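You operate a simulated robot arm through the tools that you are given. There is no shell and no other tool. Be economical: measure what you need, move in short steps, check, and stop when the job is done.

You run a simulated robot arm. Do the job below in one go: nothing can be reset, and whatever is moved stays where it is left.

JOB
Take the square blue plug on the shelf under the blue groove and put it away on the parts end of the spray bench. Put the orange roll on the shelf under the blue groove away on the dryer shelf. Push the seals drawer shut. Put one of the tall filter boxes from the top of the tool chest on the middle shelf of the panel bay. Fetch the red band purple dryer tube and stand it on the blue bay of the side bench. Put the small yellow seal on top of the blue band plug box. Put the orange pack on top of the seals box. Turn the tool air dial to 2. Any order will do. Set down upright: tall filter box, red band purple dryer tube.

Only the result counts: the job must be done as asked and must still hold three seconds after the hand-in. Knocking over, shifting, dropping, spilling or breaking anything else fails it. Lids that push on must go on centred and level and be pressed home; caps that screw on are set level and turned clockwise until they are tight.

ROBOT AND FRAMES
A 7-joint arm with a two-finger gripper on a trunk, on a base that drives. Base frame: it is fixed to the floor where the robot stands at the start and does not move with it; the origin is under the middle of the robot, x ahead of it, y to its left, z up. Lengths are in mm, angles in degrees, forces in N, time in s.
With the tool pointing down near the work surface it reaches from about 320 to 340 mm from the robot's upright axis, wherever it stands. Its first joint turns from -166.0 to 166.0 degrees. Places, roughly: blue band plug box [500, -1750, 1250]; blue bay of the side bench [500, -1600, 800]; dryer shelf [500, 3600, 1300]; middle shelf of the panel bay (22x42 cm) [580, -2540, 1240]; orange pack [500, -1250, 250]; orange roll (9x8x5 cm) [600, -300, 500]; parts end of the spray bench [-1600, 1500, 900]; red band purple dryer tube (7x7x25 cm) [-1600, -2400, 1100]; seals box [500, 3000, 1000]; seals drawer [0, -3700, 600]; small yellow seal (3x3x2 cm) [500, -2100, 900]; square blue plug (3x3x4 cm) [600, -100, 500]; tall filter box [-1000, -4250, 1000]; tool air dial [500, -1000, 1200]. Payload 2.94 kg.
Tool frame: the origin (TCP) lies between the finger pads and is the grasp point; the fingertips stand 30 mm ahead of it; z points along the fingers, y is the line along which they close. Largest opening 138 mm; the body of the gripper starts 109 mm behind the TCP.
Orientation is told as [roll, pitch, yaw] about the base's x, y, z axes, in that order, counted from this pose: with the fingers straight down and closing along the base's y, the tool's x points along the base's -x, its y along +y and its z along -z.

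CONTROLS
- The arm moves only by the tool servo_tool. Its arguments are lists of equal length, an entry for each row: "offset": the shift along the tool's x, y, z in cm, a list of three; "rotation": the turn, a rotation vector about the tool's x, y, z in degrees, a list of three; "gripper": the finger opening in cm, from 0 to 13.8. In form: {"offset": [[x, y, z], ...], "rotation": [[ax, ay, az], ...], "gripper": [gripper, ...]}. A call has 1 to 20 rows; each row shifts and turns the commanded pose from where the row before left it, along the tool's axes as they then stand. Rows are played at 5 a second. More than 50 mm and 8.6 degrees between two rows, or a gripper value outside its range, and nothing of the call is played. A pose out of reach is approached as far as the arm can. The call stops where the force on the tool passes 40 N (or 10 N more than at its start, if that is more) or the arm is blocked; 0.2 s more then pass. The fingers move at their own pace and stop on an object; they squeeze with about 30 N. The grip force told is the motor's: it shows also when the fingers shut on nothing. Time passes only in rows, and 0.2 s behind the last, so rows that do not move let the fingers close. It gives the time, the measured TCP pose, the force on the tool (base axes), the opening and the grip force at its end, in the units of the frame above (readings bear some noise), with the torque about the TCP (base axes, N m) and any sound that the robot's microphone picked up, and new pictures: "show" is both (left out), scene, wrist or none.
- Cameras (640 x 400 px; columns grow to the right, rows downward): "scene" is now at [-38.4, 55.8, 1487.9]; the picture's right is [-0.81, -0.59, 0.00], its down [-0.29, 0.40, -0.87] and it looks along [0.51, -0.71, -0.49] (base axes); focal length 250 px, centre (320, 200). "wrist" rides on the gripper at [71, 19, -146] in the tool frame; the picture's right is [-0.26, 0.97, 0.00], its down [-0.85, -0.23, -0.48] and it looks along [-0.46, -0.12, 0.88] (tool axes); focal length 280 px, centre (320, 200). There is no depth. A picture from a camera that has moved, and an enlarged one, comes with that camera's place and axes in the base frame and with its lens. The place of the scene camera against the robot may be out by one fixed shift of up to 18 mm in any direction.
- lift_body(by): slides the trunk up (or, below 0, down) by that many mm; the arm and the scene camera ride with it, the base frame stays. It gives what a move gives, with no picture.
- drive_base(legs): drives the robot by 1 to 6 legs, each [ahead, left, turn to the left] in mm, mm and degrees, along the robot's own axes; the way and the turn of a leg run together, so that a leg with both is an arc; at most 1500 mm and 180 degrees a leg. The arm and the cameras ride along, it lands a little off, and it stops where it bumps. It gives what a move gives, and a new picture of the scene camera.
- turn_head(pan, tilt): turns the head with the scene camera to pan (to the left, within 86 degrees either way) and tilt (down, from -29 to 69), counted from straight ahead of the robot. It gives what a move gives, and a new picture of the scene camera.
- enlarge(camera, box): a new picture of the part [left, top, right, bottom] of that camera's present view, enlarged. It takes no simulated time.
- finish_job(): hands the job in; it is judged then, once.

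Work in short steps. Places have to be worked out from the pictures, the camera data and where the tool is seen: move nearer, look again, correct. Check each grasp and each placing, and mend what went wrong. You have 207 turns and 260 pictures in all, those below and enlarged ones among them. Open the gripper and draw the arm clear of the work before you hand the job in, unless the task says otherwise.

The tools are called as name(argument=value, ...) on one line, values as JSON. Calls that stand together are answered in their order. servo_tool: Moves the arm, as the interface text tells. Its arguments: {"type":"object","properties":{"offset":{"type":"array","items":{"type":"array","items":{"type":"number"}}},"rotation":{"type":"array","items":{"type":"array","items":{"type":"number"}}},"gripper":{"type":"array","items":{"type":"number"}},"show":{"type":"string","enum":["both","scene","wrist","none"]}},"required":["offset","rotation","gripper"]} The other tools are called the same way: lift_body (by) slides the trunk up or down; drive_base (legs) drives the base; turn_head (pan, tilt) turns the head that bears the scene camera; enlarge (camera, box) takes an enlarged picture of a part of a camera's view; finish_job () hands the job in.

At the start:

```text
time: 0.0
position: [194.1, -371.5, 1351.7]
tool_rot: [0.1, -0.1, -0.1]
force: [0.6, -0.1, 0.3]
ft_torque: [-0.03, -0.01, -0.01]
finger_gap: 138.0
grip_force: 0.0
trunk travel left (down, up): [-324.0, 129.0]
robot x, y, heading: [-4.1, 1.2, -0.0]
head pan, tilt: [-54.1, 29.2]
```

scene: 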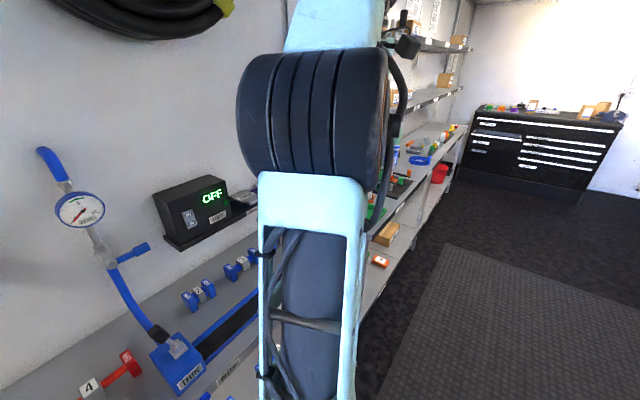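
wrist: 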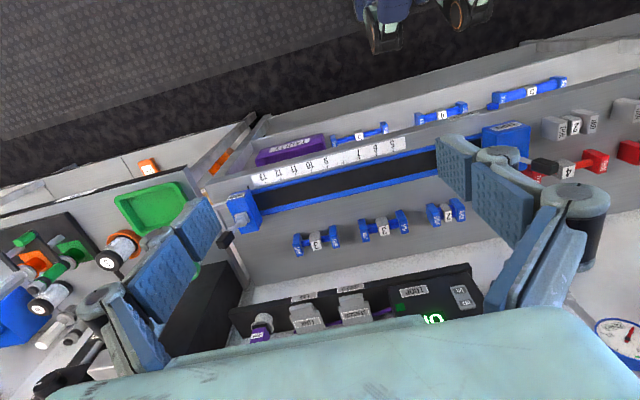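

I'll begin by looking straight ahead at the shelf and the blue groove.

turn_head(pan=0, tilt=45)

turn_head(pan=80, tilt=20)

```text
time: 1.2
position: [193.3, -372.5, 1350.3]
tool_rot: [0.0, -0.1, 0.0]
force: [-0.2, 0.0, -0.5]
ft_torque: [0.03, 0.02, 0.04]
finger_gap: 138.1
grip_force: 0.1
trunk travel left (down, up): [-324.0, 129.0]
robot x, y, heading: [-1.8, -1.1, 0.1]
head pan, tilt: [0.0, 45.0]
camera scene: at [-10.3, 129.2, 1464.0], right [0.0, -1.0, 0.0], down [-0.71, 0.0, -0.71], along [0.71, 0.0, -0.71], focal length 250 px, centre (320, 200)
```

scene: 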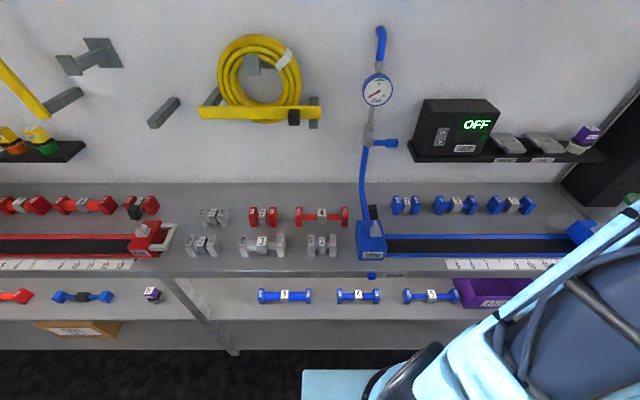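

```text
time: 2.8
position: [193.3, -370.8, 1350.9]
tool_rot: [-0.1, 0.0, 0.1]
force: [0.0, 0.4, 0.2]
ft_torque: [0.0, -0.02, 0.0]
finger_gap: 137.9
grip_force: 0.1
trunk travel left (down, up): [-324.0, 129.0]
robot x, y, heading: [1.8, 2.6, 0.0]
head pan, tilt: [80.0, 20.0]
camera scene: at [-75.4, 221.0, 1502.7], right [0.98, -0.17, 0.0], down [-0.06, -0.34, -0.94], along [0.16, 0.93, -0.34], focal length 250 px, centre (320, 200)
```

scene: 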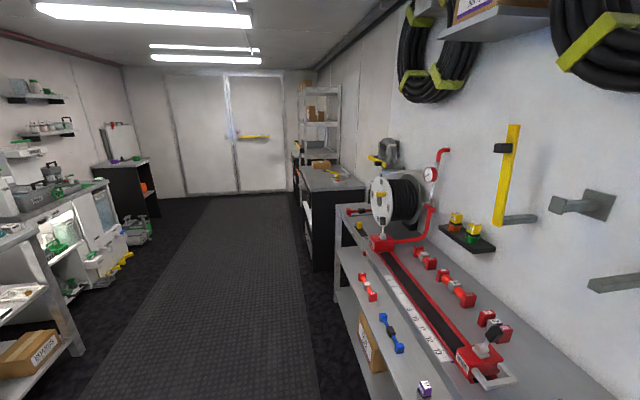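

The shelf under the groove is hidden by the bench edge from here. I'll back off and lower the trunk so that I can see under it.

drive_base(legs=[[-500, 0, 0]])

lift_body(by=-320)

turn_head(pan=0, tilt=35)

```text
time: 5.7
position: [-307.1, -372.2, 1350.5]
tool_rot: [0.0, 0.0, 0.3]
force: [0.3, -0.5, -0.1]
ft_torque: [-0.02, 0.0, 0.01]
finger_gap: 137.8
grip_force: 0.0
trunk travel left (down, up): [-324.0, 129.0]
robot x, y, heading: [-499.0, -0.1, 0.2]
head pan, tilt: [80.0, 20.0]
camera scene: at [-578.7, 219.6, 1502.7], right [0.99, -0.17, 0.0], down [-0.06, -0.34, -0.94], along [0.16, 0.93, -0.34], focal length 250 px, centre (320, 200)
```

scene: 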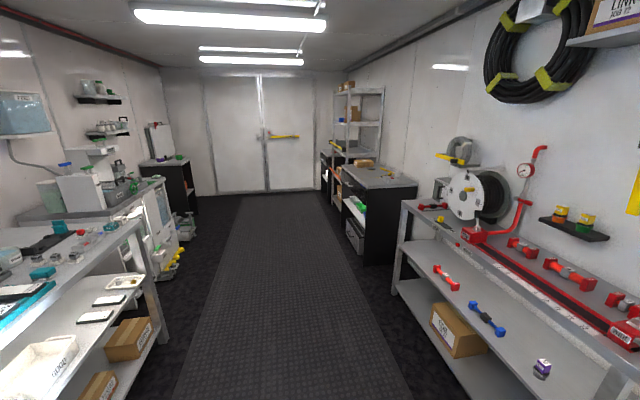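

```text
time: 8.9
position: [-306.3, -371.8, 1030.8]
tool_rot: [0.0, -0.1, 0.3]
force: [0.4, -0.2, -0.1]
ft_torque: [0.02, -0.01, -0.02]
finger_gap: 137.9
grip_force: 0.0
trunk travel left (down, up): [-4.0, 449.0]
robot x, y, heading: [-501.8, -3.1, 0.0]
head pan, tilt: [80.0, 20.0]
```

```text
time: 10.4
position: [-306.9, -371.6, 1031.7]
tool_rot: [0.1, 0.0, 0.4]
force: [0.4, -0.4, -0.3]
ft_torque: [0.04, 0.01, 0.0]
finger_gap: 138.0
grip_force: 0.2
trunk travel left (down, up): [-4.0, 449.0]
robot x, y, heading: [-504.7, -1.6, 0.4]
head pan, tilt: [0.0, 35.0]
camera scene: at [-506.1, 128.3, 1158.9], right [0.01, -1.0, 0.0], down [-0.57, 0.0, -0.82], along [0.82, 0.0, -0.57], focal length 250 px, centre (320, 200)
```

scene: 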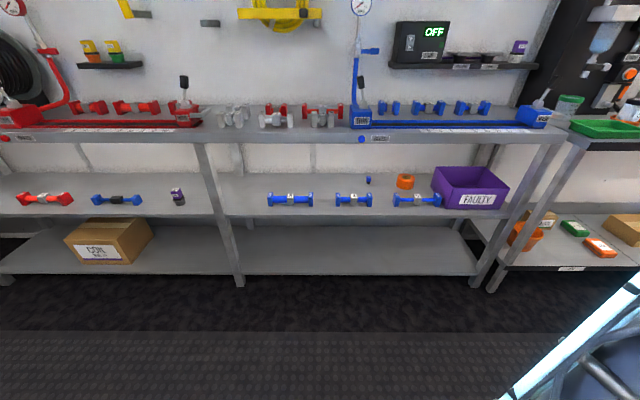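

From here I can see the blue plug at about (591,-115,520) and the orange roll at about (571,-296,525), with a row of dumbbells in front of them. I'll bring the arm in front of the robot and test a flipped wrist, so the wrist camera rides above the hand.

servo_tool(offset=[[-3.3, 4.5, 0], [-3.3, 4.5, 0], [-3.3, 4.5, 0], [-3.3, 4.5, 0], [-3.3, 4.5, 0], [-3.3, 4.5, 0], [0, 0, 0], [0, 0, 0], [0, 0, 0], [0, 0, 0], [0, 0, 0], [0, 0, 0], [0, 0, 0], [0, 0, 0], [0, 0, 0], [0, 0, 0]], rotation=[[0, 0, 0], [0, 0, 0], [0, 0, 0], [0, 0, 0], [0, 0, 0], [0, 0, 0], [0, 0, 8.5], [0, 0, 8.5], [0, 0, 8.5], [0, 0, 8.5], [0, 0, 8.5], [0, 0, 8.5], [0, 0, 8.5], [0, 0, 8.5], [0, 0, 8.5], [0, 0, 8.5]], gripper=[8, 8, 8, 8, 8, 8, 8, 8, 8, 8, 8, 8, 8, 8, 8, 8], show="scene")

```text
refused: row 1 steps farther than a row can; nothing moved
```

That step was over 50 mm, so I'll use smaller steps.

servo_tool(offset=[[-2.8, 3.9, 0], [-2.8, 3.9, 0], [-2.8, 3.9, 0], [-2.8, 3.9, 0], [-2.8, 3.9, 0], [-2.8, 3.9, 0], [-2.8, 3.9, 0], [0, 0, 0], [0, 0, 0], [0, 0, 0], [0, 0, 0], [0, 0, 0], [0, 0, 0], [0, 0, 0], [0, 0, 0], [0, 0, 0], [0, 0, 0]], rotation=[[0, 0, 0], [0, 0, 0], [0, 0, 0], [0, 0, 0], [0, 0, 0], [0, 0, 0], [0, 0, 0], [0, 0, 8.5], [0, 0, 8.5], [0, 0, 8.5], [0, 0, 8.5], [0, 0, 8.5], [0, 0, 8.5], [0, 0, 8.5], [0, 0, 8.5], [0, 0, 8.5], [0, 0, 8.5]], gripper=[8, 8, 8, 8, 8, 8, 8, 8, 8, 8, 8, 8, 8, 8, 8, 8, 8], show="scene")

```text
time: 14.0
position: [-111.3, -97.2, 1031.1]
tool_rot: [0.0, 0.0, -84.9]
force: [-0.4, 0.3, 0.3]
ft_torque: [-0.02, -0.01, 0.01]
finger_gap: 80.0
grip_force: 0.1
trunk travel left (down, up): [-4.0, 449.0]
robot x, y, heading: [-503.7, 0.1, 0.4]
head pan, tilt: [0.0, 35.0]
camera scene: at [-506.1, 128.2, 1158.8], right [0.0, -1.0, 0.0], down [-0.57, 0.0, -0.82], along [0.82, 0.0, -0.57], focal length 250 px, centre (320, 200)
```

scene: 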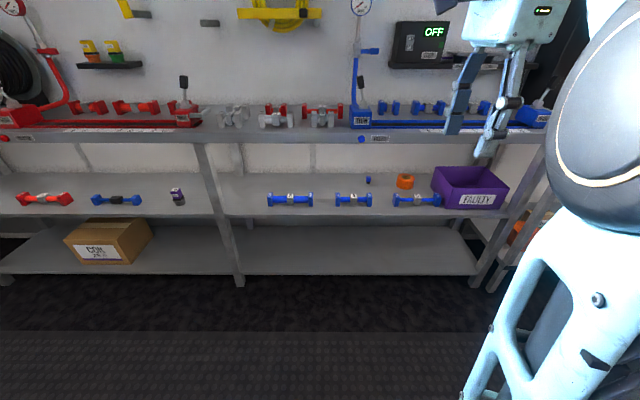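

The turn works. I'll carry on to 180° yaw, then pitch the tool forward to about 35° below level.

servo_tool(offset=[[0, 0, 0], [0, 0, 0], [0, 0, 0], [0, 0, 0], [0, 0, 0], [0, 0, 0], [0, 0, 0], [0, 0, 0], [0, 0, 0], [0, 0, 0], [0, 0, 0], [0, 0, 0], [0, 0, 0], [0, 0, 0], [0, 0, 0], [0, 0, 0], [0, 0, 0], [0, 0, 0]], rotation=[[0, 0, 8.55], [0, 0, 8.55], [0, 0, 8.55], [0, 0, 8.55], [0, 0, 8.55], [0, 0, 8.55], [0, 0, 8.55], [0, 0, 8.55], [0, 0, 8.55], [0, 0, 8.55], [0, 0, 8.55], [0, 8, 0], [0, 8, 0], [0, 8, 0], [0, 8, 0], [0, 8, 0], [0, 8, 0], [0, 7, 0]], gripper=[8, 8, 8, 8, 8, 8, 8, 8, 8, 8, 8, 8, 8, 8, 8, 8, 8, 8], show="both")

```text
time: 17.2
position: [-70.6, -101.6, 956.7]
tool_rot: [-1.6, 17.4, -179.2]
force: [-0.6, 0.2, 0.1]
ft_torque: [-0.01, -0.03, 0.01]
finger_gap: 80.1
grip_force: 0.0
trunk travel left (down, up): [-4.0, 449.0]
robot x, y, heading: [-505.7, 0.5, 0.2]
head pan, tilt: [0.0, 35.0]
stopped in row 15: the arm was blocked; the commanded pose is now the measured one
camera scene: at [-504.2, 116.2, 1168.0], right [-0.13, -0.99, 0.0], down [-0.48, 0.06, -0.87], along [0.87, -0.11, -0.49], focal length 250 px, centre (320, 200)
camera wrist: at [-45.3, -124.6, 1115.9], right [-0.23, -0.97, -0.1], down [-0.96, 0.2, 0.2], along [-0.18, 0.15, -0.97], focal length 280 px, centre (320, 200)
```

scene: 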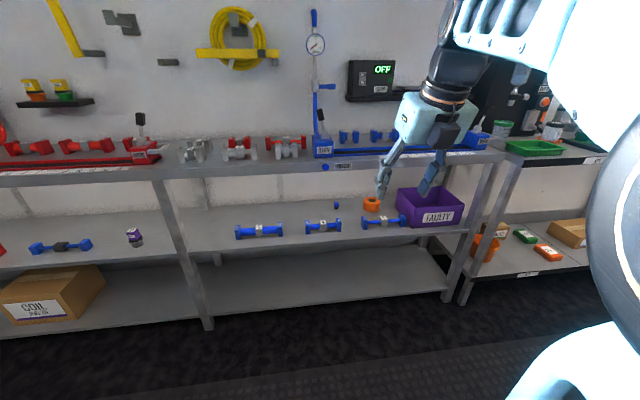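
wrist: 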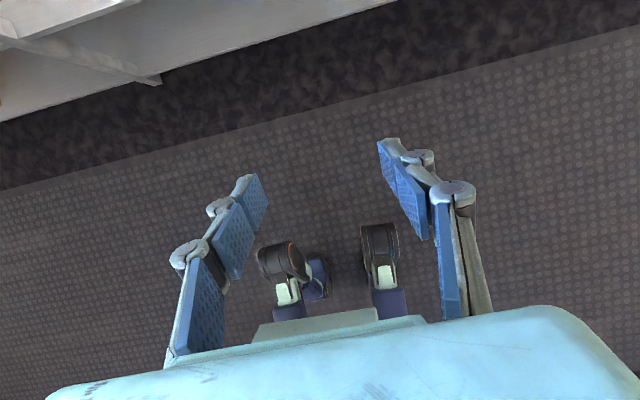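

The elbow pressed on the head because the TCP was too close while pitching. I'll extend forward first, then pitch.

servo_tool(offset=[[4.5, 0, 1.4], [4.5, 0, 1.4], [4.5, 0, 1.4], [3.3, 0, 1.3], [3, 0, 1.7], [2.9, 0, 2.1], [2.6, 0, 2.4], [2.3, 0, 2.7], [2, 0, 2.9]], rotation=[[0, 0, 0], [0, 0, 0], [0, 0, 0], [0, 6.5, 0], [0, 6.5, 0], [0, 6.5, 0], [0, 6.5, 0], [0, 6.5, 0], [0, 6, 0]], gripper=[8, 8, 8, 8, 8, 8, 8, 8, 8], show="both")

```text
time: 19.2
position: [280.1, -93.8, 942.9]
tool_rot: [-2.6, 56.4, 179.2]
force: [0.4, 1.0, -0.3]
ft_torque: [-0.03, 0.03, 0.01]
finger_gap: 79.9
grip_force: 0.0
trunk travel left (down, up): [-4.0, 449.0]
robot x, y, heading: [-505.5, -3.6, 0.3]
head pan, tilt: [0.0, 35.0]
camera scene: at [-506.2, 128.2, 1158.9], right [0.0, -1.0, 0.0], down [-0.57, 0.0, -0.82], along [0.82, 0.0, -0.57], focal length 250 px, centre (320, 200)
camera wrist: at [199.4, -118.4, 1080.8], right [-0.12, -0.96, -0.24], down [-0.87, 0.22, -0.44], along [0.48, 0.16, -0.87], focal length 280 px, centre (320, 200)
```

scene: 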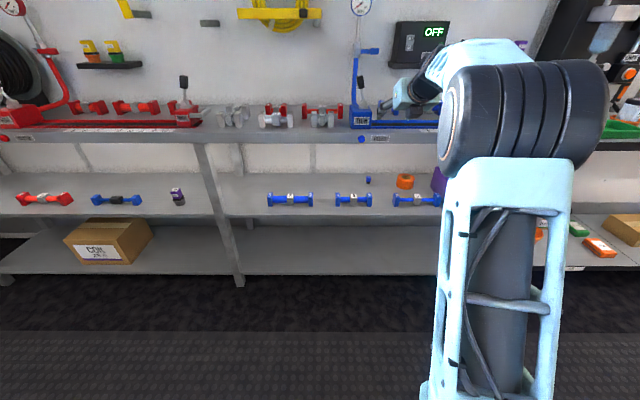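
wrist: 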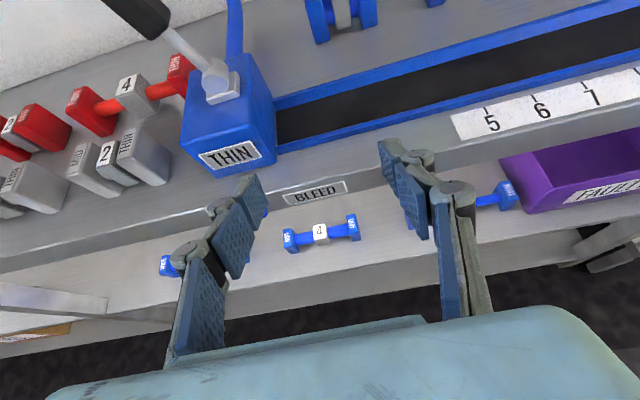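

The pose works and the bench edge is clear at x≈300. Next I lower the TCP to about z=650 in front of the shelf and look through the wrist camera.

servo_tool(offset=[[-3.33, 0.3, 2.55], [-3.33, 0.3, 2.55], [-3.33, 0.3, 2.55], [-3.33, 0.3, 2.55], [-3.33, 0.3, 2.55], [-3.33, 0.3, 2.55], [-3.33, 0.3, 2.55]], rotation=[[-2.6, 0, 0], [0, 0, 0], [0, 0, 0], [0, 0, 0], [0, 0, 0], [0, 0, 0], [0, 0, 0]], gripper=[7, 7, 7, 7, 7, 7, 7], show="both")

```text
time: 20.8
position: [300.0, -112.2, 651.4]
tool_rot: [0.0, 56.5, 179.1]
force: [-0.3, -0.4, 0.0]
ft_torque: [-0.01, 0.09, -0.07]
finger_gap: 70.1
grip_force: 0.1
trunk travel left (down, up): [-4.0, 449.0]
robot x, y, heading: [-503.6, -1.7, 0.5]
head pan, tilt: [0.0, 35.0]
camera scene: at [-506.4, 128.4, 1158.9], right [0.0, -1.0, 0.0], down [-0.57, 0.0, -0.82], along [0.82, 0.0, -0.57], focal length 250 px, centre (320, 200)
camera wrist: at [217.9, -129.5, 790.1], right [-0.16, -0.96, -0.22], down [-0.86, 0.24, -0.44], along [0.48, 0.12, -0.87], focal length 280 px, centre (320, 200)
```

scene: 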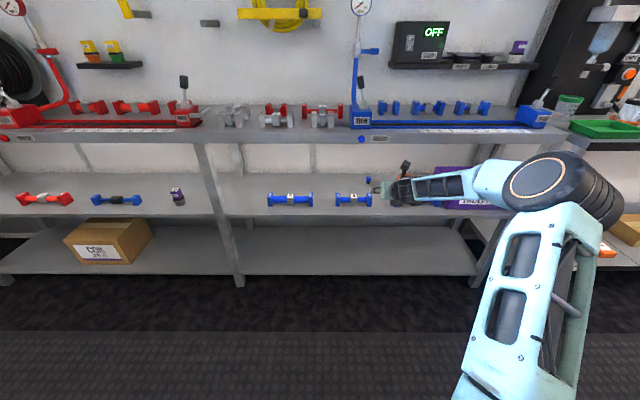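
wrist: 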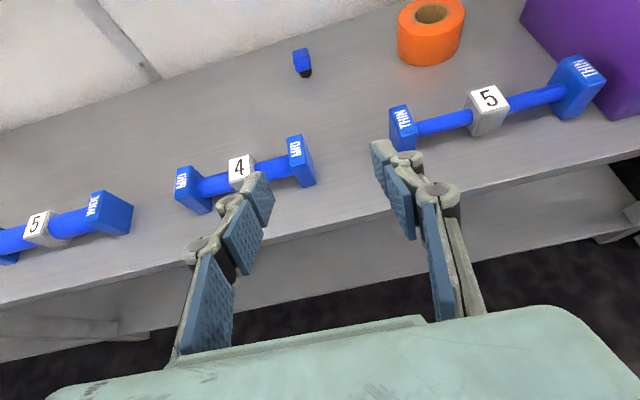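

The wrist view is clear. The plug is at about (595,-101) and the way over the dumbbells is free, so I approach to about 60 mm short of it.

servo_tool(offset=[[0.9, -0.15, 4.3], [0.9, -0.15, 4.3], [0.9, -0.15, 4.3], [0.9, -0.15, 4.3], [0.9, -0.15, 4.3], [0.9, -0.15, 4.3]], rotation=[[0, 0, 0], [0, 0, 0], [0, 0, 0], [0, 0, 0], [0, 0, 0], [0, 0, 0]], gripper=[7, 7, 7, 7, 7, 7], show="wrist")

```text
time: 22.2
position: [458.9, -99.0, 573.0]
tool_rot: [-0.1, 56.3, 179.1]
force: [-0.2, 0.8, -0.2]
ft_torque: [0.01, 0.01, 0.0]
finger_gap: 70.1
grip_force: 0.0
out of reach, approached as far as the arm can: row 4, 5, 6
trunk travel left (down, up): [-4.0, 449.0]
robot x, y, heading: [-501.7, 1.2, 0.3]
head pan, tilt: [0.0, 35.0]
camera wrist: at [377.8, -116.7, 713.1], right [-0.16, -0.96, -0.22], down [-0.86, 0.24, -0.44], along [0.48, 0.12, -0.87], focal length 280 px, centre (320, 200)
```

wrist: 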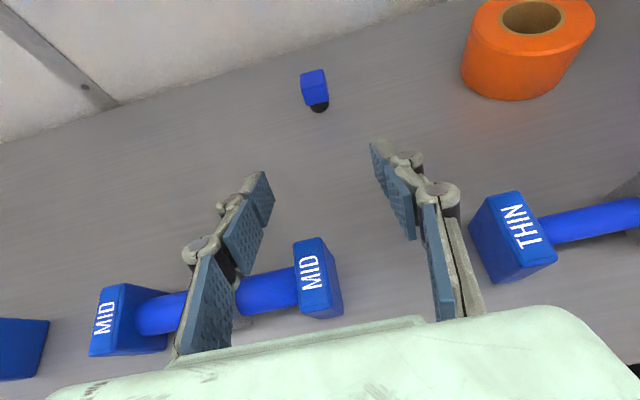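

Reach ran out at x≈459, so I'll drive the base 120 mm ahead with the hand staying above the dumbbells.

drive_base(legs=[[120, 0, 0]])

servo_tool(offset=[[0, 0, 0]], rotation=[[0, 0, 0]], gripper=[7], show="wrist")

```text
time: 23.4
position: [579.2, -97.9, 575.3]
tool_rot: [-0.1, 56.2, 178.8]
force: [-0.1, 0.0, -0.2]
ft_torque: [0.0, -0.01, 0.0]
finger_gap: 70.2
grip_force: 0.1
trunk travel left (down, up): [-4.0, 449.0]
robot x, y, heading: [-385.3, 1.4, 0.3]
head pan, tilt: [0.0, 35.0]
camera scene: at [-386.0, 128.8, 1158.8], right [0.0, -1.0, 0.0], down [-0.57, 0.0, -0.82], along [0.82, 0.0, -0.57], focal length 250 px, centre (320, 200)
```

scene: 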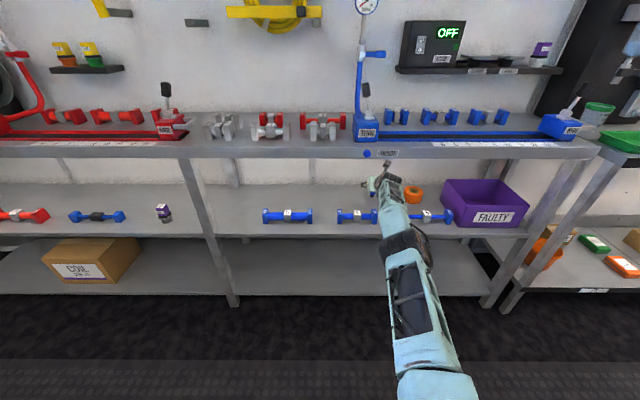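

```text
time: 23.8
position: [579.5, -99.1, 574.2]
tool_rot: [0.0, 56.3, 179.1]
force: [0.6, -0.6, -0.5]
ft_torque: [-0.01, 0.01, 0.0]
finger_gap: 70.0
grip_force: 0.2
trunk travel left (down, up): [-4.0, 449.0]
robot x, y, heading: [-381.9, -2.2, 0.4]
head pan, tilt: [0.0, 35.0]
camera wrist: at [498.1, -116.6, 713.7], right [-0.16, -0.96, -0.22], down [-0.86, 0.24, -0.44], along [0.48, 0.12, -0.87], focal length 280 px, centre (320, 200)
```

wrist: 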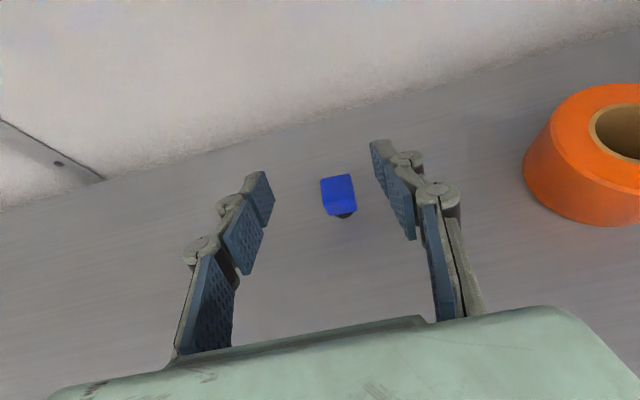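

The plug triangulates to about (596,-105,534), so I move onto it and close.

servo_tool(offset=[[-0.9, 0.3, 1.6], [-0.85, 0.3, 1.55], [0, 0, 0], [0, 0, 0], [0, 0, 0], [0, 0, 0]], rotation=[[0, 0, 0], [0, 0, 0], [0, 0, 0], [0, 0, 0], [0, 0, 0], [0, 0, 0]], gripper=[7, 7, 7, 1, 1, 1], show="wrist")

```text
time: 25.2
position: [574.3, -104.6, 544.9]
tool_rot: [-0.1, 56.3, 179.0]
force: [0.0, -0.2, -0.4]
ft_torque: [0.03, -0.01, 0.03]
finger_gap: 23.1
grip_force: 29.8
out of reach, approached as far as the arm can: row 1, 2
trunk travel left (down, up): [-4.0, 449.0]
robot x, y, heading: [-378.4, 1.4, 0.3]
head pan, tilt: [0.0, 35.0]
camera wrist: at [493.8, -123.0, 684.6], right [-0.16, -0.96, -0.22], down [-0.86, 0.24, -0.44], along [0.48, 0.12, -0.87], focal length 280 px, centre (320, 200)
```

wrist: 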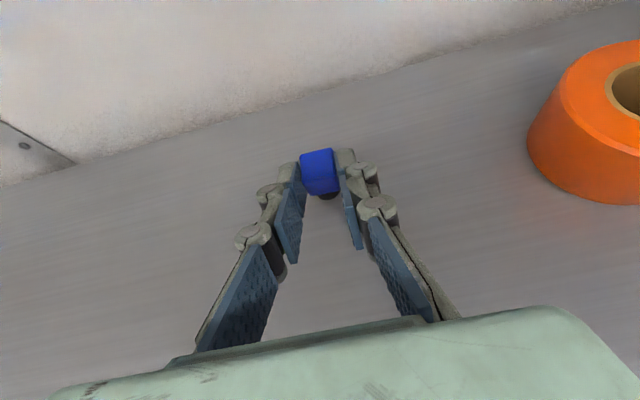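

The fingers hold something 23 mm wide at 30 N. I lift it and check the hold.

servo_tool(offset=[[2.5, 0, -1.7], [2.5, 0, -1.7]], rotation=[[0, 0, 0], [0, 0, 0]], gripper=[1, 1], show="wrist")

```text
time: 25.8
position: [577.2, -107.1, 604.6]
tool_rot: [-0.2, 56.3, 179.1]
force: [0.0, -0.1, -0.7]
ft_torque: [0.0, -0.04, 0.01]
finger_gap: 23.2
grip_force: 30.4
out of reach, approached as far as the arm can: row 2
trunk travel left (down, up): [-4.0, 449.0]
robot x, y, heading: [-382.7, 1.5, 0.4]
head pan, tilt: [0.0, 35.0]
camera wrist: at [496.8, -124.6, 744.2], right [-0.16, -0.96, -0.22], down [-0.86, 0.24, -0.44], along [0.48, 0.12, -0.87], focal length 280 px, centre (320, 200)
```

wrist: 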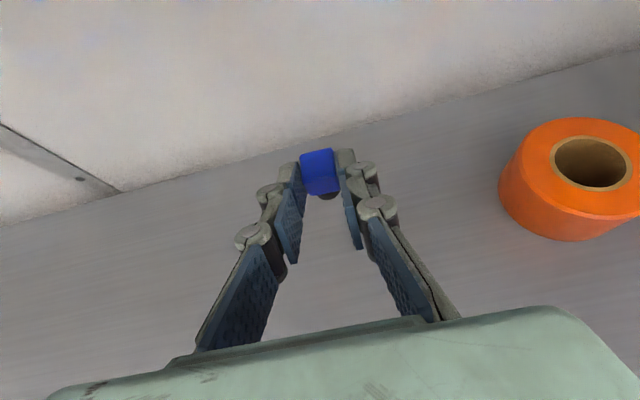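

The plug is held. I back the robot out into the aisle.

drive_base(legs=[[-380, 0, 0]])

lift_body(by=320)

servo_tool(offset=[[-1.3, 0, -4.5], [-1.3, 0, -4.5], [-1.3, 0, -4.5], [-1.3, 0, -4.5], [-1.3, 0, -4.5], [-1.3, 0, -4.5], [-1.3, 0, -4.5]], rotation=[[0, 0, 0], [0, 0, 0], [0, 0, 0], [0, 0, 0], [0, 0, 0], [0, 0, 0], [0, 0, 0]], gripper=[1, 1, 1, 1, 1, 1, 1], show="wrist")

```text
time: 28.2
position: [201.4, -109.2, 603.5]
tool_rot: [-0.1, 56.3, 179.0]
force: [0.1, 0.1, -0.7]
ft_torque: [-0.01, 0.0, -0.04]
finger_gap: 23.0
grip_force: 29.7
trunk travel left (down, up): [-4.0, 449.0]
robot x, y, heading: [-756.4, -5.6, -0.2]
head pan, tilt: [0.0, 35.0]
camera scene: at [-761.2, 127.3, 1158.8], right [0.0, -1.0, 0.0], down [-0.57, 0.0, -0.82], along [0.82, 0.0, -0.57], focal length 250 px, centre (320, 200)
```

scene: 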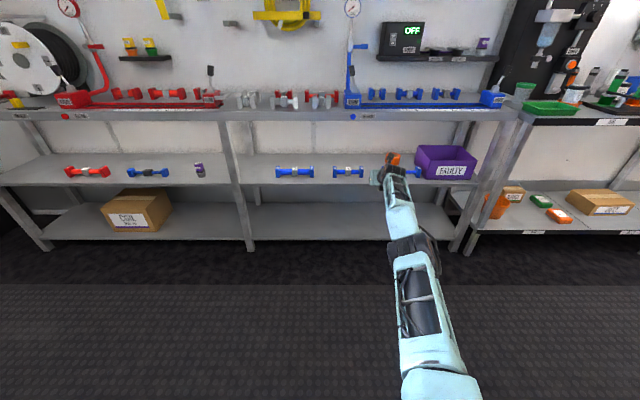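

```text
time: 31.4
position: [202.1, -109.5, 924.8]
tool_rot: [0.0, 56.1, 178.9]
force: [0.0, 0.3, -0.9]
ft_torque: [0.03, 0.02, 0.01]
finger_gap: 22.9
grip_force: 29.7
trunk travel left (down, up): [-324.0, 129.0]
robot x, y, heading: [-753.3, -6.6, 0.4]
head pan, tilt: [0.0, 35.0]
```

```text
time: 33.0
position: [195.3, -131.0, 1026.5]
tool_rot: [-0.1, 56.2, 178.8]
force: [0.1, -0.3, -0.1]
ft_torque: [0.01, 0.04, -0.02]
finger_gap: 23.0
grip_force: 29.1
out of reach, approached as far as the arm can: row 1, 2, 3, 4, 5, 6, 7
trunk travel left (down, up): [-324.0, 129.0]
robot x, y, heading: [-759.2, 2.0, 0.1]
head pan, tilt: [0.0, 35.0]
camera wrist: at [114.3, -148.8, 1165.8], right [-0.16, -0.96, -0.22], down [-0.86, 0.25, -0.44], along [0.48, 0.12, -0.87], focal length 280 px, centre (320, 200)
```

wrist: 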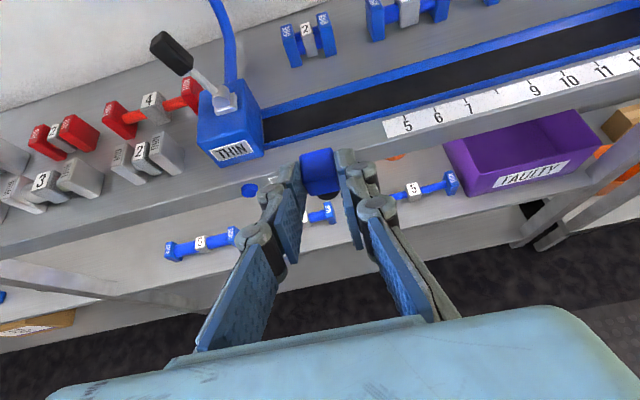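

The arm looks stuck stretched straight. I'll let it settle with zero-motion rows and see whether it reaches the commanded pose.

servo_tool(offset=[[0, 0, 0], [0, 0, -4], [0, 0, -4]], rotation=[[0, 0, 0], [0, 0, 0], [0, 0, 0]], gripper=[1, 1, 1], show="none")

```text
time: 33.8
position: [185.4, -143.1, 1080.8]
tool_rot: [-0.1, 56.2, 178.9]
force: [0.1, -0.7, -0.5]
ft_torque: [-0.03, -0.03, -0.02]
finger_gap: 23.0
grip_force: 30.0
out of reach, approached as far as the arm can: row 2, 3
trunk travel left (down, up): [-324.0, 129.0]
robot x, y, heading: [-756.0, -0.0, 0.2]
head pan, tilt: [0.0, 35.0]
```

Raising works. I'll go up toward the earlier good configuration and then retract.

servo_tool(offset=[[3.3, 0, -2.2], [3.3, 0, -2.2], [3.3, 0, -2.2], [3.3, 0, -2.2], [3.3, 0, -2.2], [-1, 0, -4], [-2, 0, -4], [-2.4, 0, -4], [-2.4, 0, -4], [-2.4, 0, -4]], rotation=[[0, 0, 0], [0, 0, 0], [0, 0, 0], [0, 0, 0], [0, 0, 0], [0, 0, 0], [0, 0, 0], [0, 0, 0], [0, 0, 0], [0, 0, 0]], gripper=[1, 1, 1, 1, 1, 1, 1, 1, 1, 1], show="none")

```text
time: 36.0
position: [-87.2, -128.4, 1275.7]
tool_rot: [0.0, 56.3, 178.9]
force: [-0.8, 0.2, -0.5]
ft_torque: [0.0, -0.01, -0.02]
finger_gap: 23.3
grip_force: 30.3
out of reach, approached as far as the arm can: row 1, 2, 3, 4, 5
trunk travel left (down, up): [-324.0, 129.0]
robot x, y, heading: [-760.0, -2.5, 0.1]
head pan, tilt: [0.0, 35.0]
```

The arm is tucked now. I turn left to face +y and look at the spray bench along the left wall.

drive_base(legs=[[200, 0, 0], [0, 0, 90], [700, 0, 0]])

turn_head(pan=65, tilt=25)

```text
time: 44.8
position: [-424.4, 1363.9, 1274.3]
tool_rot: [-0.1, 56.3, -91.3]
force: [-0.1, 0.2, -0.1]
ft_torque: [0.03, 0.01, 0.0]
finger_gap: 22.9
grip_force: 30.1
trunk travel left (down, up): [-324.0, 129.0]
robot x, y, heading: [-554.4, 693.6, 90.1]
head pan, tilt: [0.0, 35.0]
camera scene: at [-701.7, 696.6, 1478.8], right [1.0, 0.0, 0.0], down [0.0, -0.57, -0.82], along [0.0, 0.82, -0.57], focal length 250 px, centre (320, 200)
```

scene: 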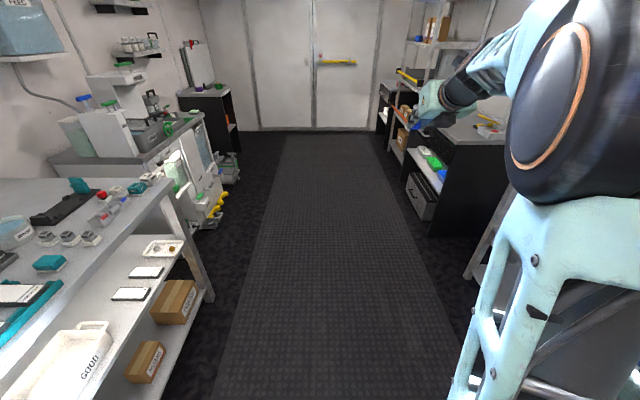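

```text
time: 46.1
position: [-424.7, 1363.9, 1273.9]
tool_rot: [-0.1, 56.3, -91.3]
force: [0.2, 0.2, -0.3]
ft_torque: [-0.01, 0.02, -0.01]
finger_gap: 23.4
grip_force: 30.3
trunk travel left (down, up): [-324.0, 129.0]
robot x, y, heading: [-554.8, 694.2, 90.0]
head pan, tilt: [65.0, 25.0]
camera scene: at [-785.3, 647.5, 1494.6], right [0.42, 0.91, 0.0], down [0.38, -0.18, -0.91], along [-0.82, 0.39, -0.42], focal length 250 px, centre (320, 200)
```

scene: 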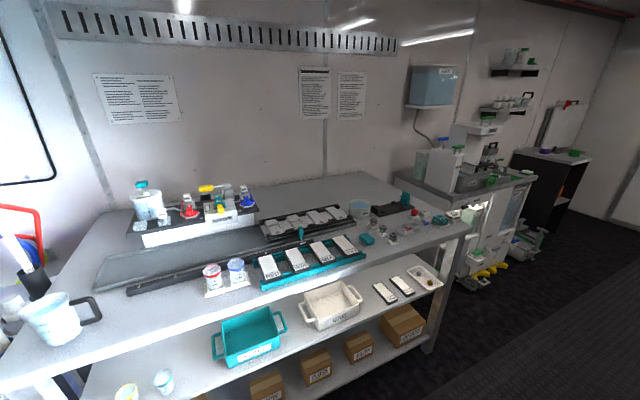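

The parts end, with its plugs and small parts, is the right end of that bench near y≈1500. I enlarge it to find free room.

enlarge(camera="scene", box=[320, 170, 500, 290])

```text
3.33 times, centred on (410, 230) of scene
camera zoom: at [-785.3, 647.5, 1494.6], right [0.42, 0.91, 0.0], down [0.38, -0.18, -0.91], along [-0.82, 0.39, -0.42], focal length 833 px, centre (20, 100)
```

zoom: 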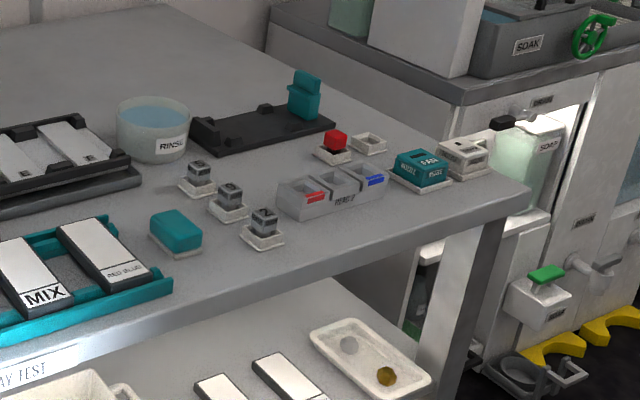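

Next to the red plug's seat there is an empty square seat, which probably belongs to the blue plug. I drive over to face that end of the bench.

drive_base(legs=[[740, 0, 0], [0, 0, 90]])

turn_head(pan=-5, tilt=40)

```text
time: 54.0
position: [-1223.8, 1573.1, 1274.8]
tool_rot: [0.0, 56.2, -1.6]
force: [0.3, -0.3, 0.0]
ft_torque: [0.01, 0.01, 0.01]
finger_gap: 23.1
grip_force: 30.3
trunk travel left (down, up): [-324.0, 129.0]
robot x, y, heading: [-552.9, 1438.2, 179.5]
head pan, tilt: [65.0, 25.0]
camera scene: at [-525.7, 1215.4, 1494.6], right [-0.9, 0.43, 0.0], down [0.18, 0.38, -0.91], along [-0.39, -0.82, -0.42], focal length 250 px, centre (320, 200)
```

scene: 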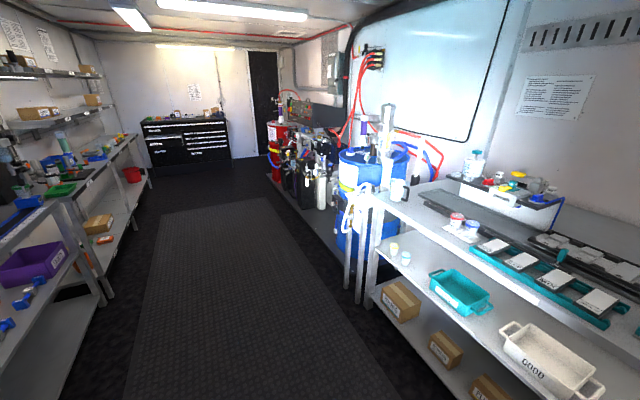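

```text
time: 55.4
position: [-1223.8, 1573.4, 1274.2]
tool_rot: [-0.2, 56.3, -1.6]
force: [-0.2, -0.3, -0.2]
ft_torque: [0.02, 0.02, 0.0]
finger_gap: 23.1
grip_force: 30.4
trunk travel left (down, up): [-324.0, 129.0]
robot x, y, heading: [-551.7, 1440.5, 179.9]
head pan, tilt: [-5.0, 40.0]
camera scene: at [-570.9, 1306.6, 1471.3], right [0.09, 1.0, 0.0], down [0.64, -0.06, -0.77], along [-0.76, 0.07, -0.64], focal length 250 px, centre (320, 200)
```

scene: 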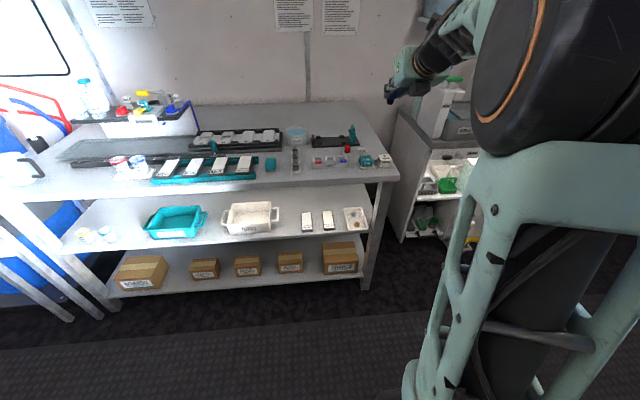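

enlarge(camera="scene", box=[280, 115, 408, 195])

```text
5.00 times, centred on (344, 155) of scene
camera zoom: at [-570.9, 1306.6, 1471.3], right [0.09, 1.0, 0.0], down [0.64, -0.06, -0.77], along [-0.76, 0.07, -0.64], focal length 1250 px, centre (200, 425)
```

zoom: 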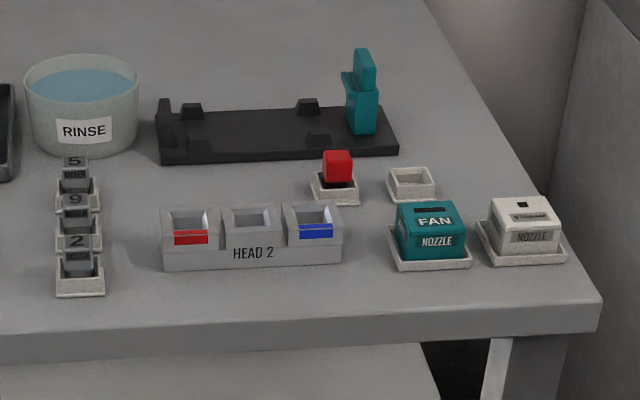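

The empty seat beside the red plug is at about (-1580,1600). I drive 200 mm closer and bring the plug over it.

drive_base(legs=[[200, 0, 0]])

servo_tool(offset=[[-1.3, 0.4, 3.2], [-1.3, 0.4, 3.2], [-1.3, 0.4, 3.2], [-1.3, 0.4, 3.2], [-1.3, 0.4, 3.2], [-1.3, 0.4, 3.2], [-1.3, 0.4, 3.2]], rotation=[[0, 0, 0], [0, 0, 0], [0, 0, 0], [0, 0, 0], [0, 0, 0], [0, 0, 0], [0, 0, 0]], gripper=[1, 1, 1, 1, 1, 1, 1], show="both")

```text
time: 57.0
position: [-1422.6, 1574.4, 1275.3]
tool_rot: [0.0, 56.2, -1.6]
force: [-0.8, 0.4, -0.9]
ft_torque: [-0.02, 0.02, 0.02]
finger_gap: 22.8
grip_force: 29.9
trunk travel left (down, up): [-324.0, 129.0]
robot x, y, heading: [-754.1, 1441.7, 179.7]
head pan, tilt: [-5.0, 40.0]
camera scene: at [-769.5, 1307.9, 1471.3], right [0.09, 1.0, 0.0], down [0.64, -0.06, -0.77], along [-0.76, 0.07, -0.64], focal length 250 px, centre (320, 200)
```

scene: 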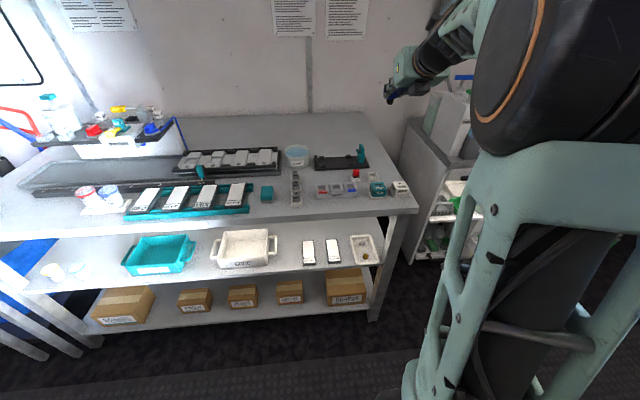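

```text
time: 58.6
position: [-1556.7, 1608.0, 1075.0]
tool_rot: [-0.1, 56.3, -1.7]
force: [-0.2, -0.1, 0.3]
ft_torque: [0.01, -0.01, 0.0]
finger_gap: 23.0
grip_force: 29.7
trunk travel left (down, up): [-324.0, 129.0]
robot x, y, heading: [-753.3, 1439.1, 179.8]
head pan, tilt: [-5.0, 40.0]
camera scene: at [-769.6, 1308.1, 1471.3], right [0.09, 1.0, 0.0], down [0.64, -0.06, -0.77], along [-0.76, 0.07, -0.64], focal length 250 px, centre (320, 200)
camera wrist: at [-1473.1, 1625.8, 1214.8], right [0.17, 0.96, -0.22], down [0.86, -0.25, -0.44], along [-0.48, -0.11, -0.87], focal length 280 px, centre (320, 200)
```

scene: 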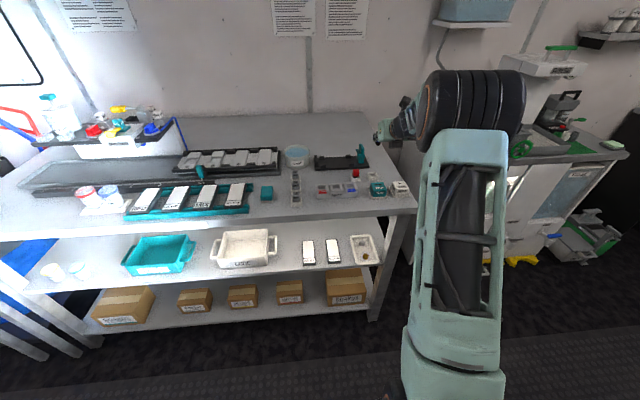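
wrist: 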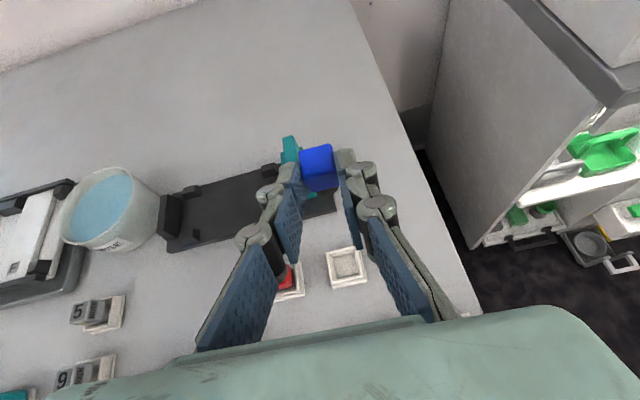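

From the wrist view the seat is at about (-1553,1599) and z about 905. I position the plug over it at a low hover.

servo_tool(offset=[[-3, -0.3, 0.95], [-3, -0.3, 0.95], [-2.9, -0.3, 0.95]], rotation=[[0, 0, 0.8], [0, 0, 0], [0, 0, 0]], gripper=[1, 1, 1], show="wrist")

enlarge(camera="scene", box=[292, 130, 420, 210])

```text
time: 59.4
position: [-1531.3, 1596.1, 982.6]
tool_rot: [-1.3, 56.3, -3.0]
force: [0.9, 0.8, -0.4]
ft_torque: [-0.01, -0.01, 0.04]
finger_gap: 22.9
grip_force: 30.0
trunk travel left (down, up): [-324.0, 129.0]
robot x, y, heading: [-749.2, 1442.7, 179.5]
head pan, tilt: [-5.0, 40.0]
camera wrist: at [-1447.4, 1615.1, 1123.3], right [0.18, 0.96, -0.23], down [0.86, -0.27, -0.44], along [-0.48, -0.12, -0.87], focal length 280 px, centre (320, 200)
```

wrist: 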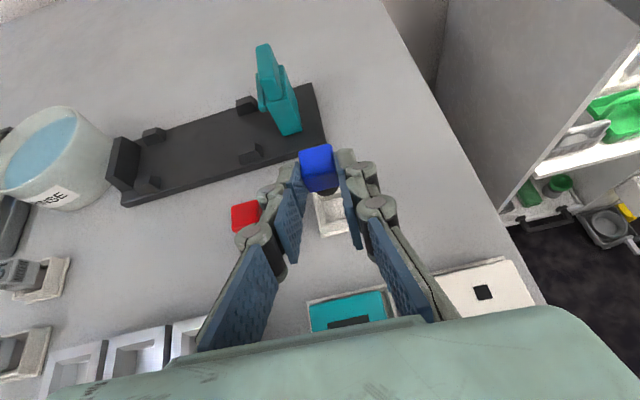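

```text
5.00 times, centred on (356, 170) of scene
camera zoom: at [-769.2, 1308.2, 1471.4], right [0.09, 1.0, 0.0], down [0.64, -0.06, -0.77], along [-0.76, 0.07, -0.64], focal length 1250 px, centre (140, 350)
```

zoom: 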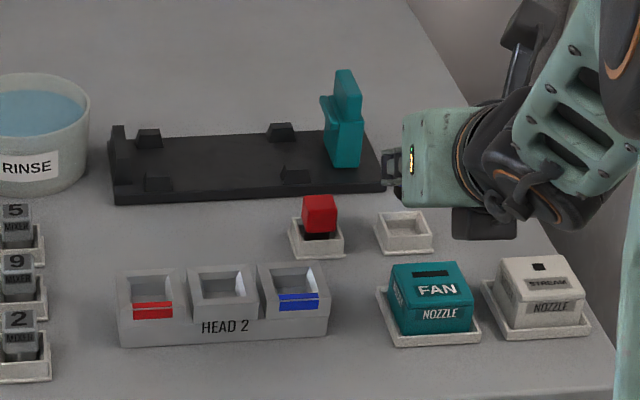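

The plug is almost over the seat. I correct the small yaw and roll error and descend 30 mm.

servo_tool(offset=[[0, 0.3, 0], [-1.25, 0, 0.83], [-1.25, 0, 0.83]], rotation=[[1.6, 0, -1.75], [0, 0, 0], [0, 0, 0]], gripper=[1, 1, 1], show="wrist")

enlarge(camera="wrist", box=[220, 120, 412, 240])

```text
time: 60.2
position: [-1531.6, 1599.1, 955.2]
tool_rot: [-0.3, 56.5, 0.2]
force: [4.6, -0.9, 3.3]
ft_torque: [-0.04, -0.07, 0.06]
finger_gap: 23.0
grip_force: 30.0
trunk travel left (down, up): [-324.0, 129.0]
robot x, y, heading: [-753.9, 1437.2, 179.4]
head pan, tilt: [-5.0, 40.0]
camera wrist: at [-1447.4, 1619.3, 1094.6], right [0.14, 0.97, -0.22], down [0.87, -0.23, -0.44], along [-0.48, -0.13, -0.87], focal length 280 px, centre (320, 200)
```

wrist: 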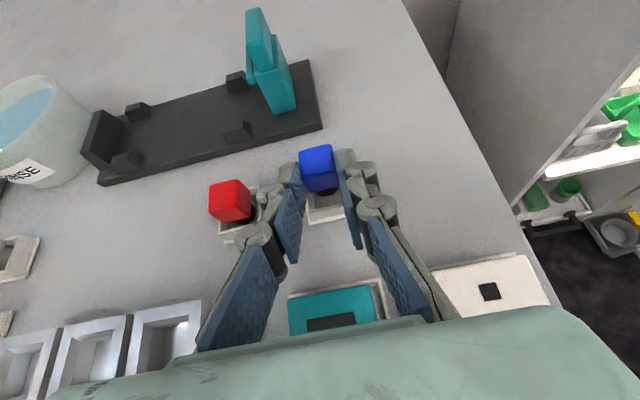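

```text
3.33 times, centred on (316, 180) of wrist
camera zoom: at [-1447.4, 1619.3, 1094.6], right [0.14, 0.97, -0.22], down [0.87, -0.23, -0.44], along [-0.48, -0.13, -0.87], focal length 935 px, centre (333, 267)
```

zoom: 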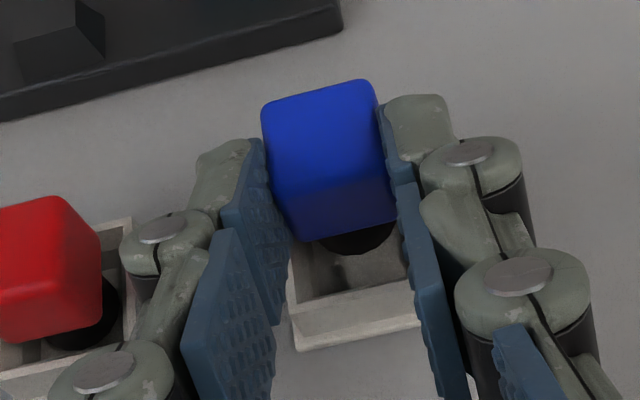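

There is light contact with a +x push, so the stud is probably touching the rear rim. I lift 3 mm, shift 6 mm toward the robot and lower again.

servo_tool(offset=[[0.25, 0, -0.17], [-0.33, 0, -0.5], [-0.33, 0, 0.22], [-0.33, 0, 0.22]], rotation=[[0, 0, 0], [0, 0, 0], [0, 0, 0], [0, 0, 0]], gripper=[1, 1, 1, 1], show="none")

enlarge(camera="wrist", box=[220, 120, 412, 240])

```text
time: 61.2
position: [-1525.5, 1598.8, 948.9]
tool_rot: [-0.3, 56.3, 0.0]
force: [-0.2, -0.5, 0.5]
ft_torque: [0.03, -0.01, -0.01]
finger_gap: 22.9
grip_force: 29.7
trunk travel left (down, up): [-324.0, 129.0]
robot x, y, heading: [-752.0, 1442.6, 179.8]
head pan, tilt: [-5.0, 40.0]
```

```text
3.33 times, centred on (316, 180) of wrist
camera zoom: at [-1441.5, 1618.9, 1088.5], right [0.14, 0.97, -0.22], down [0.87, -0.23, -0.44], along [-0.48, -0.13, -0.87], focal length 935 px, centre (333, 267)
```

zoom: 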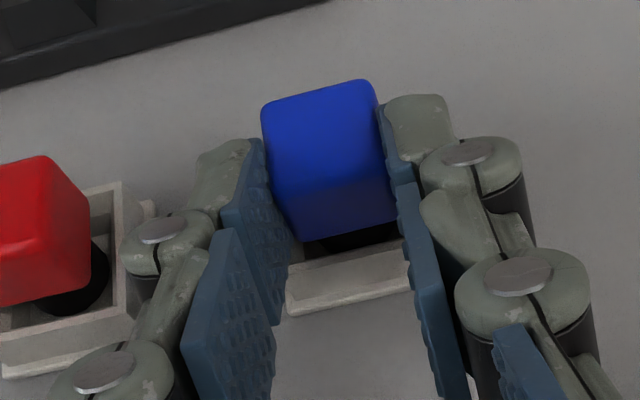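

The plug is inside the seat without force now. I lower it in small steps until contact.

servo_tool(offset=[[-0.25, 0, 0.17], [-0.25, 0, 0.17]], rotation=[[0, 0, 0], [0, 0, 0]], gripper=[1, 1], show="none")

enlarge(camera="wrist", box=[220, 120, 412, 240])

```text
time: 61.8
position: [-1525.1, 1598.4, 948.8]
tool_rot: [-0.2, 56.6, 0.2]
force: [2.9, 1.0, 12.1]
ft_torque: [0.02, 0.26, -0.08]
finger_gap: 23.0
grip_force: 30.2
trunk travel left (down, up): [-324.0, 129.0]
robot x, y, heading: [-751.8, 1439.5, 179.6]
head pan, tilt: [-5.0, 40.0]
```

```text
3.33 times, centred on (316, 180) of wrist
camera zoom: at [-1440.6, 1619.0, 1087.2], right [0.14, 0.97, -0.22], down [0.87, -0.23, -0.45], along [-0.48, -0.13, -0.87], focal length 935 px, centre (333, 267)
```

zoom: 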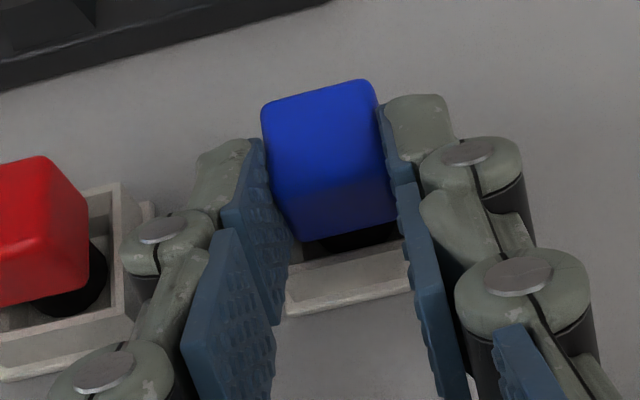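

There is 12 N of upward contact, so the plug seems seated. I open a little, back out along the tool axis and look.

servo_tool(offset=[[0, 0, 0], [0, 0, 0], [0, 0, 0], [0.8, 0, -4], [0.8, 0, -4], [1, 0, -4]], rotation=[[0, 0, 0], [0, 0, 0], [0, 0, 0], [0, 0, 0], [0, 0, 0], [0, 0, 0]], gripper=[4.2, 4.2, 4.2, 4.2, 4.2, 4.2], show="wrist")

enlarge(camera="scene", box=[292, 130, 420, 210])

```text
time: 63.2
position: [-1438.8, 1598.4, 1031.1]
tool_rot: [-0.3, 56.3, 0.1]
force: [-0.4, 0.4, 0.3]
ft_torque: [0.02, 0.02, 0.01]
finger_gap: 41.6
grip_force: 0.0
trunk travel left (down, up): [-324.0, 129.0]
robot x, y, heading: [-750.8, 1439.9, 179.7]
head pan, tilt: [-5.0, 40.0]
camera wrist: at [-1355.6, 1618.3, 1170.2], right [0.14, 0.97, -0.22], down [0.87, -0.23, -0.44], along [-0.48, -0.13, -0.87], focal length 280 px, centre (320, 200)
```

wrist: 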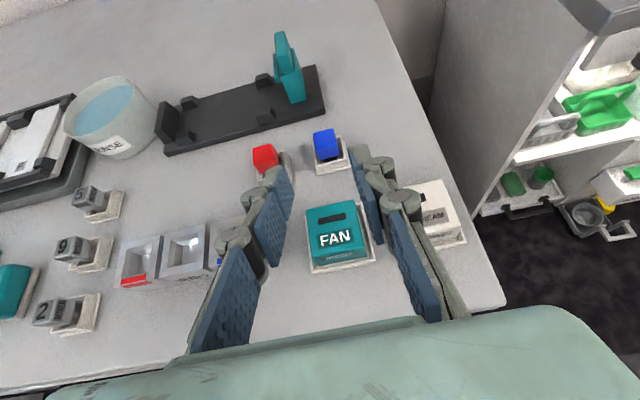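

```text
5.00 times, centred on (356, 170) of scene
camera zoom: at [-768.6, 1307.8, 1471.2], right [0.09, 1.0, 0.0], down [0.64, -0.06, -0.77], along [-0.76, 0.07, -0.64], focal length 1250 px, centre (140, 350)
```

zoom: 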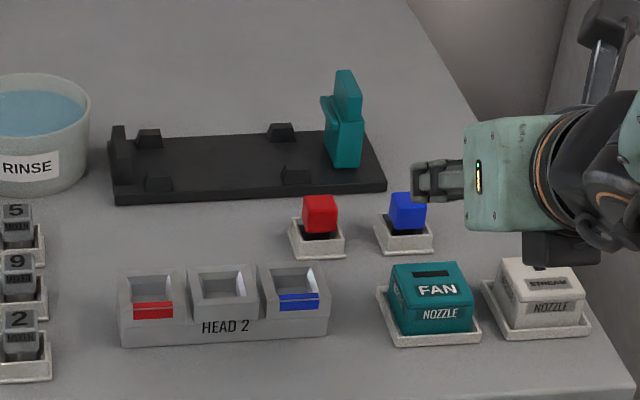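

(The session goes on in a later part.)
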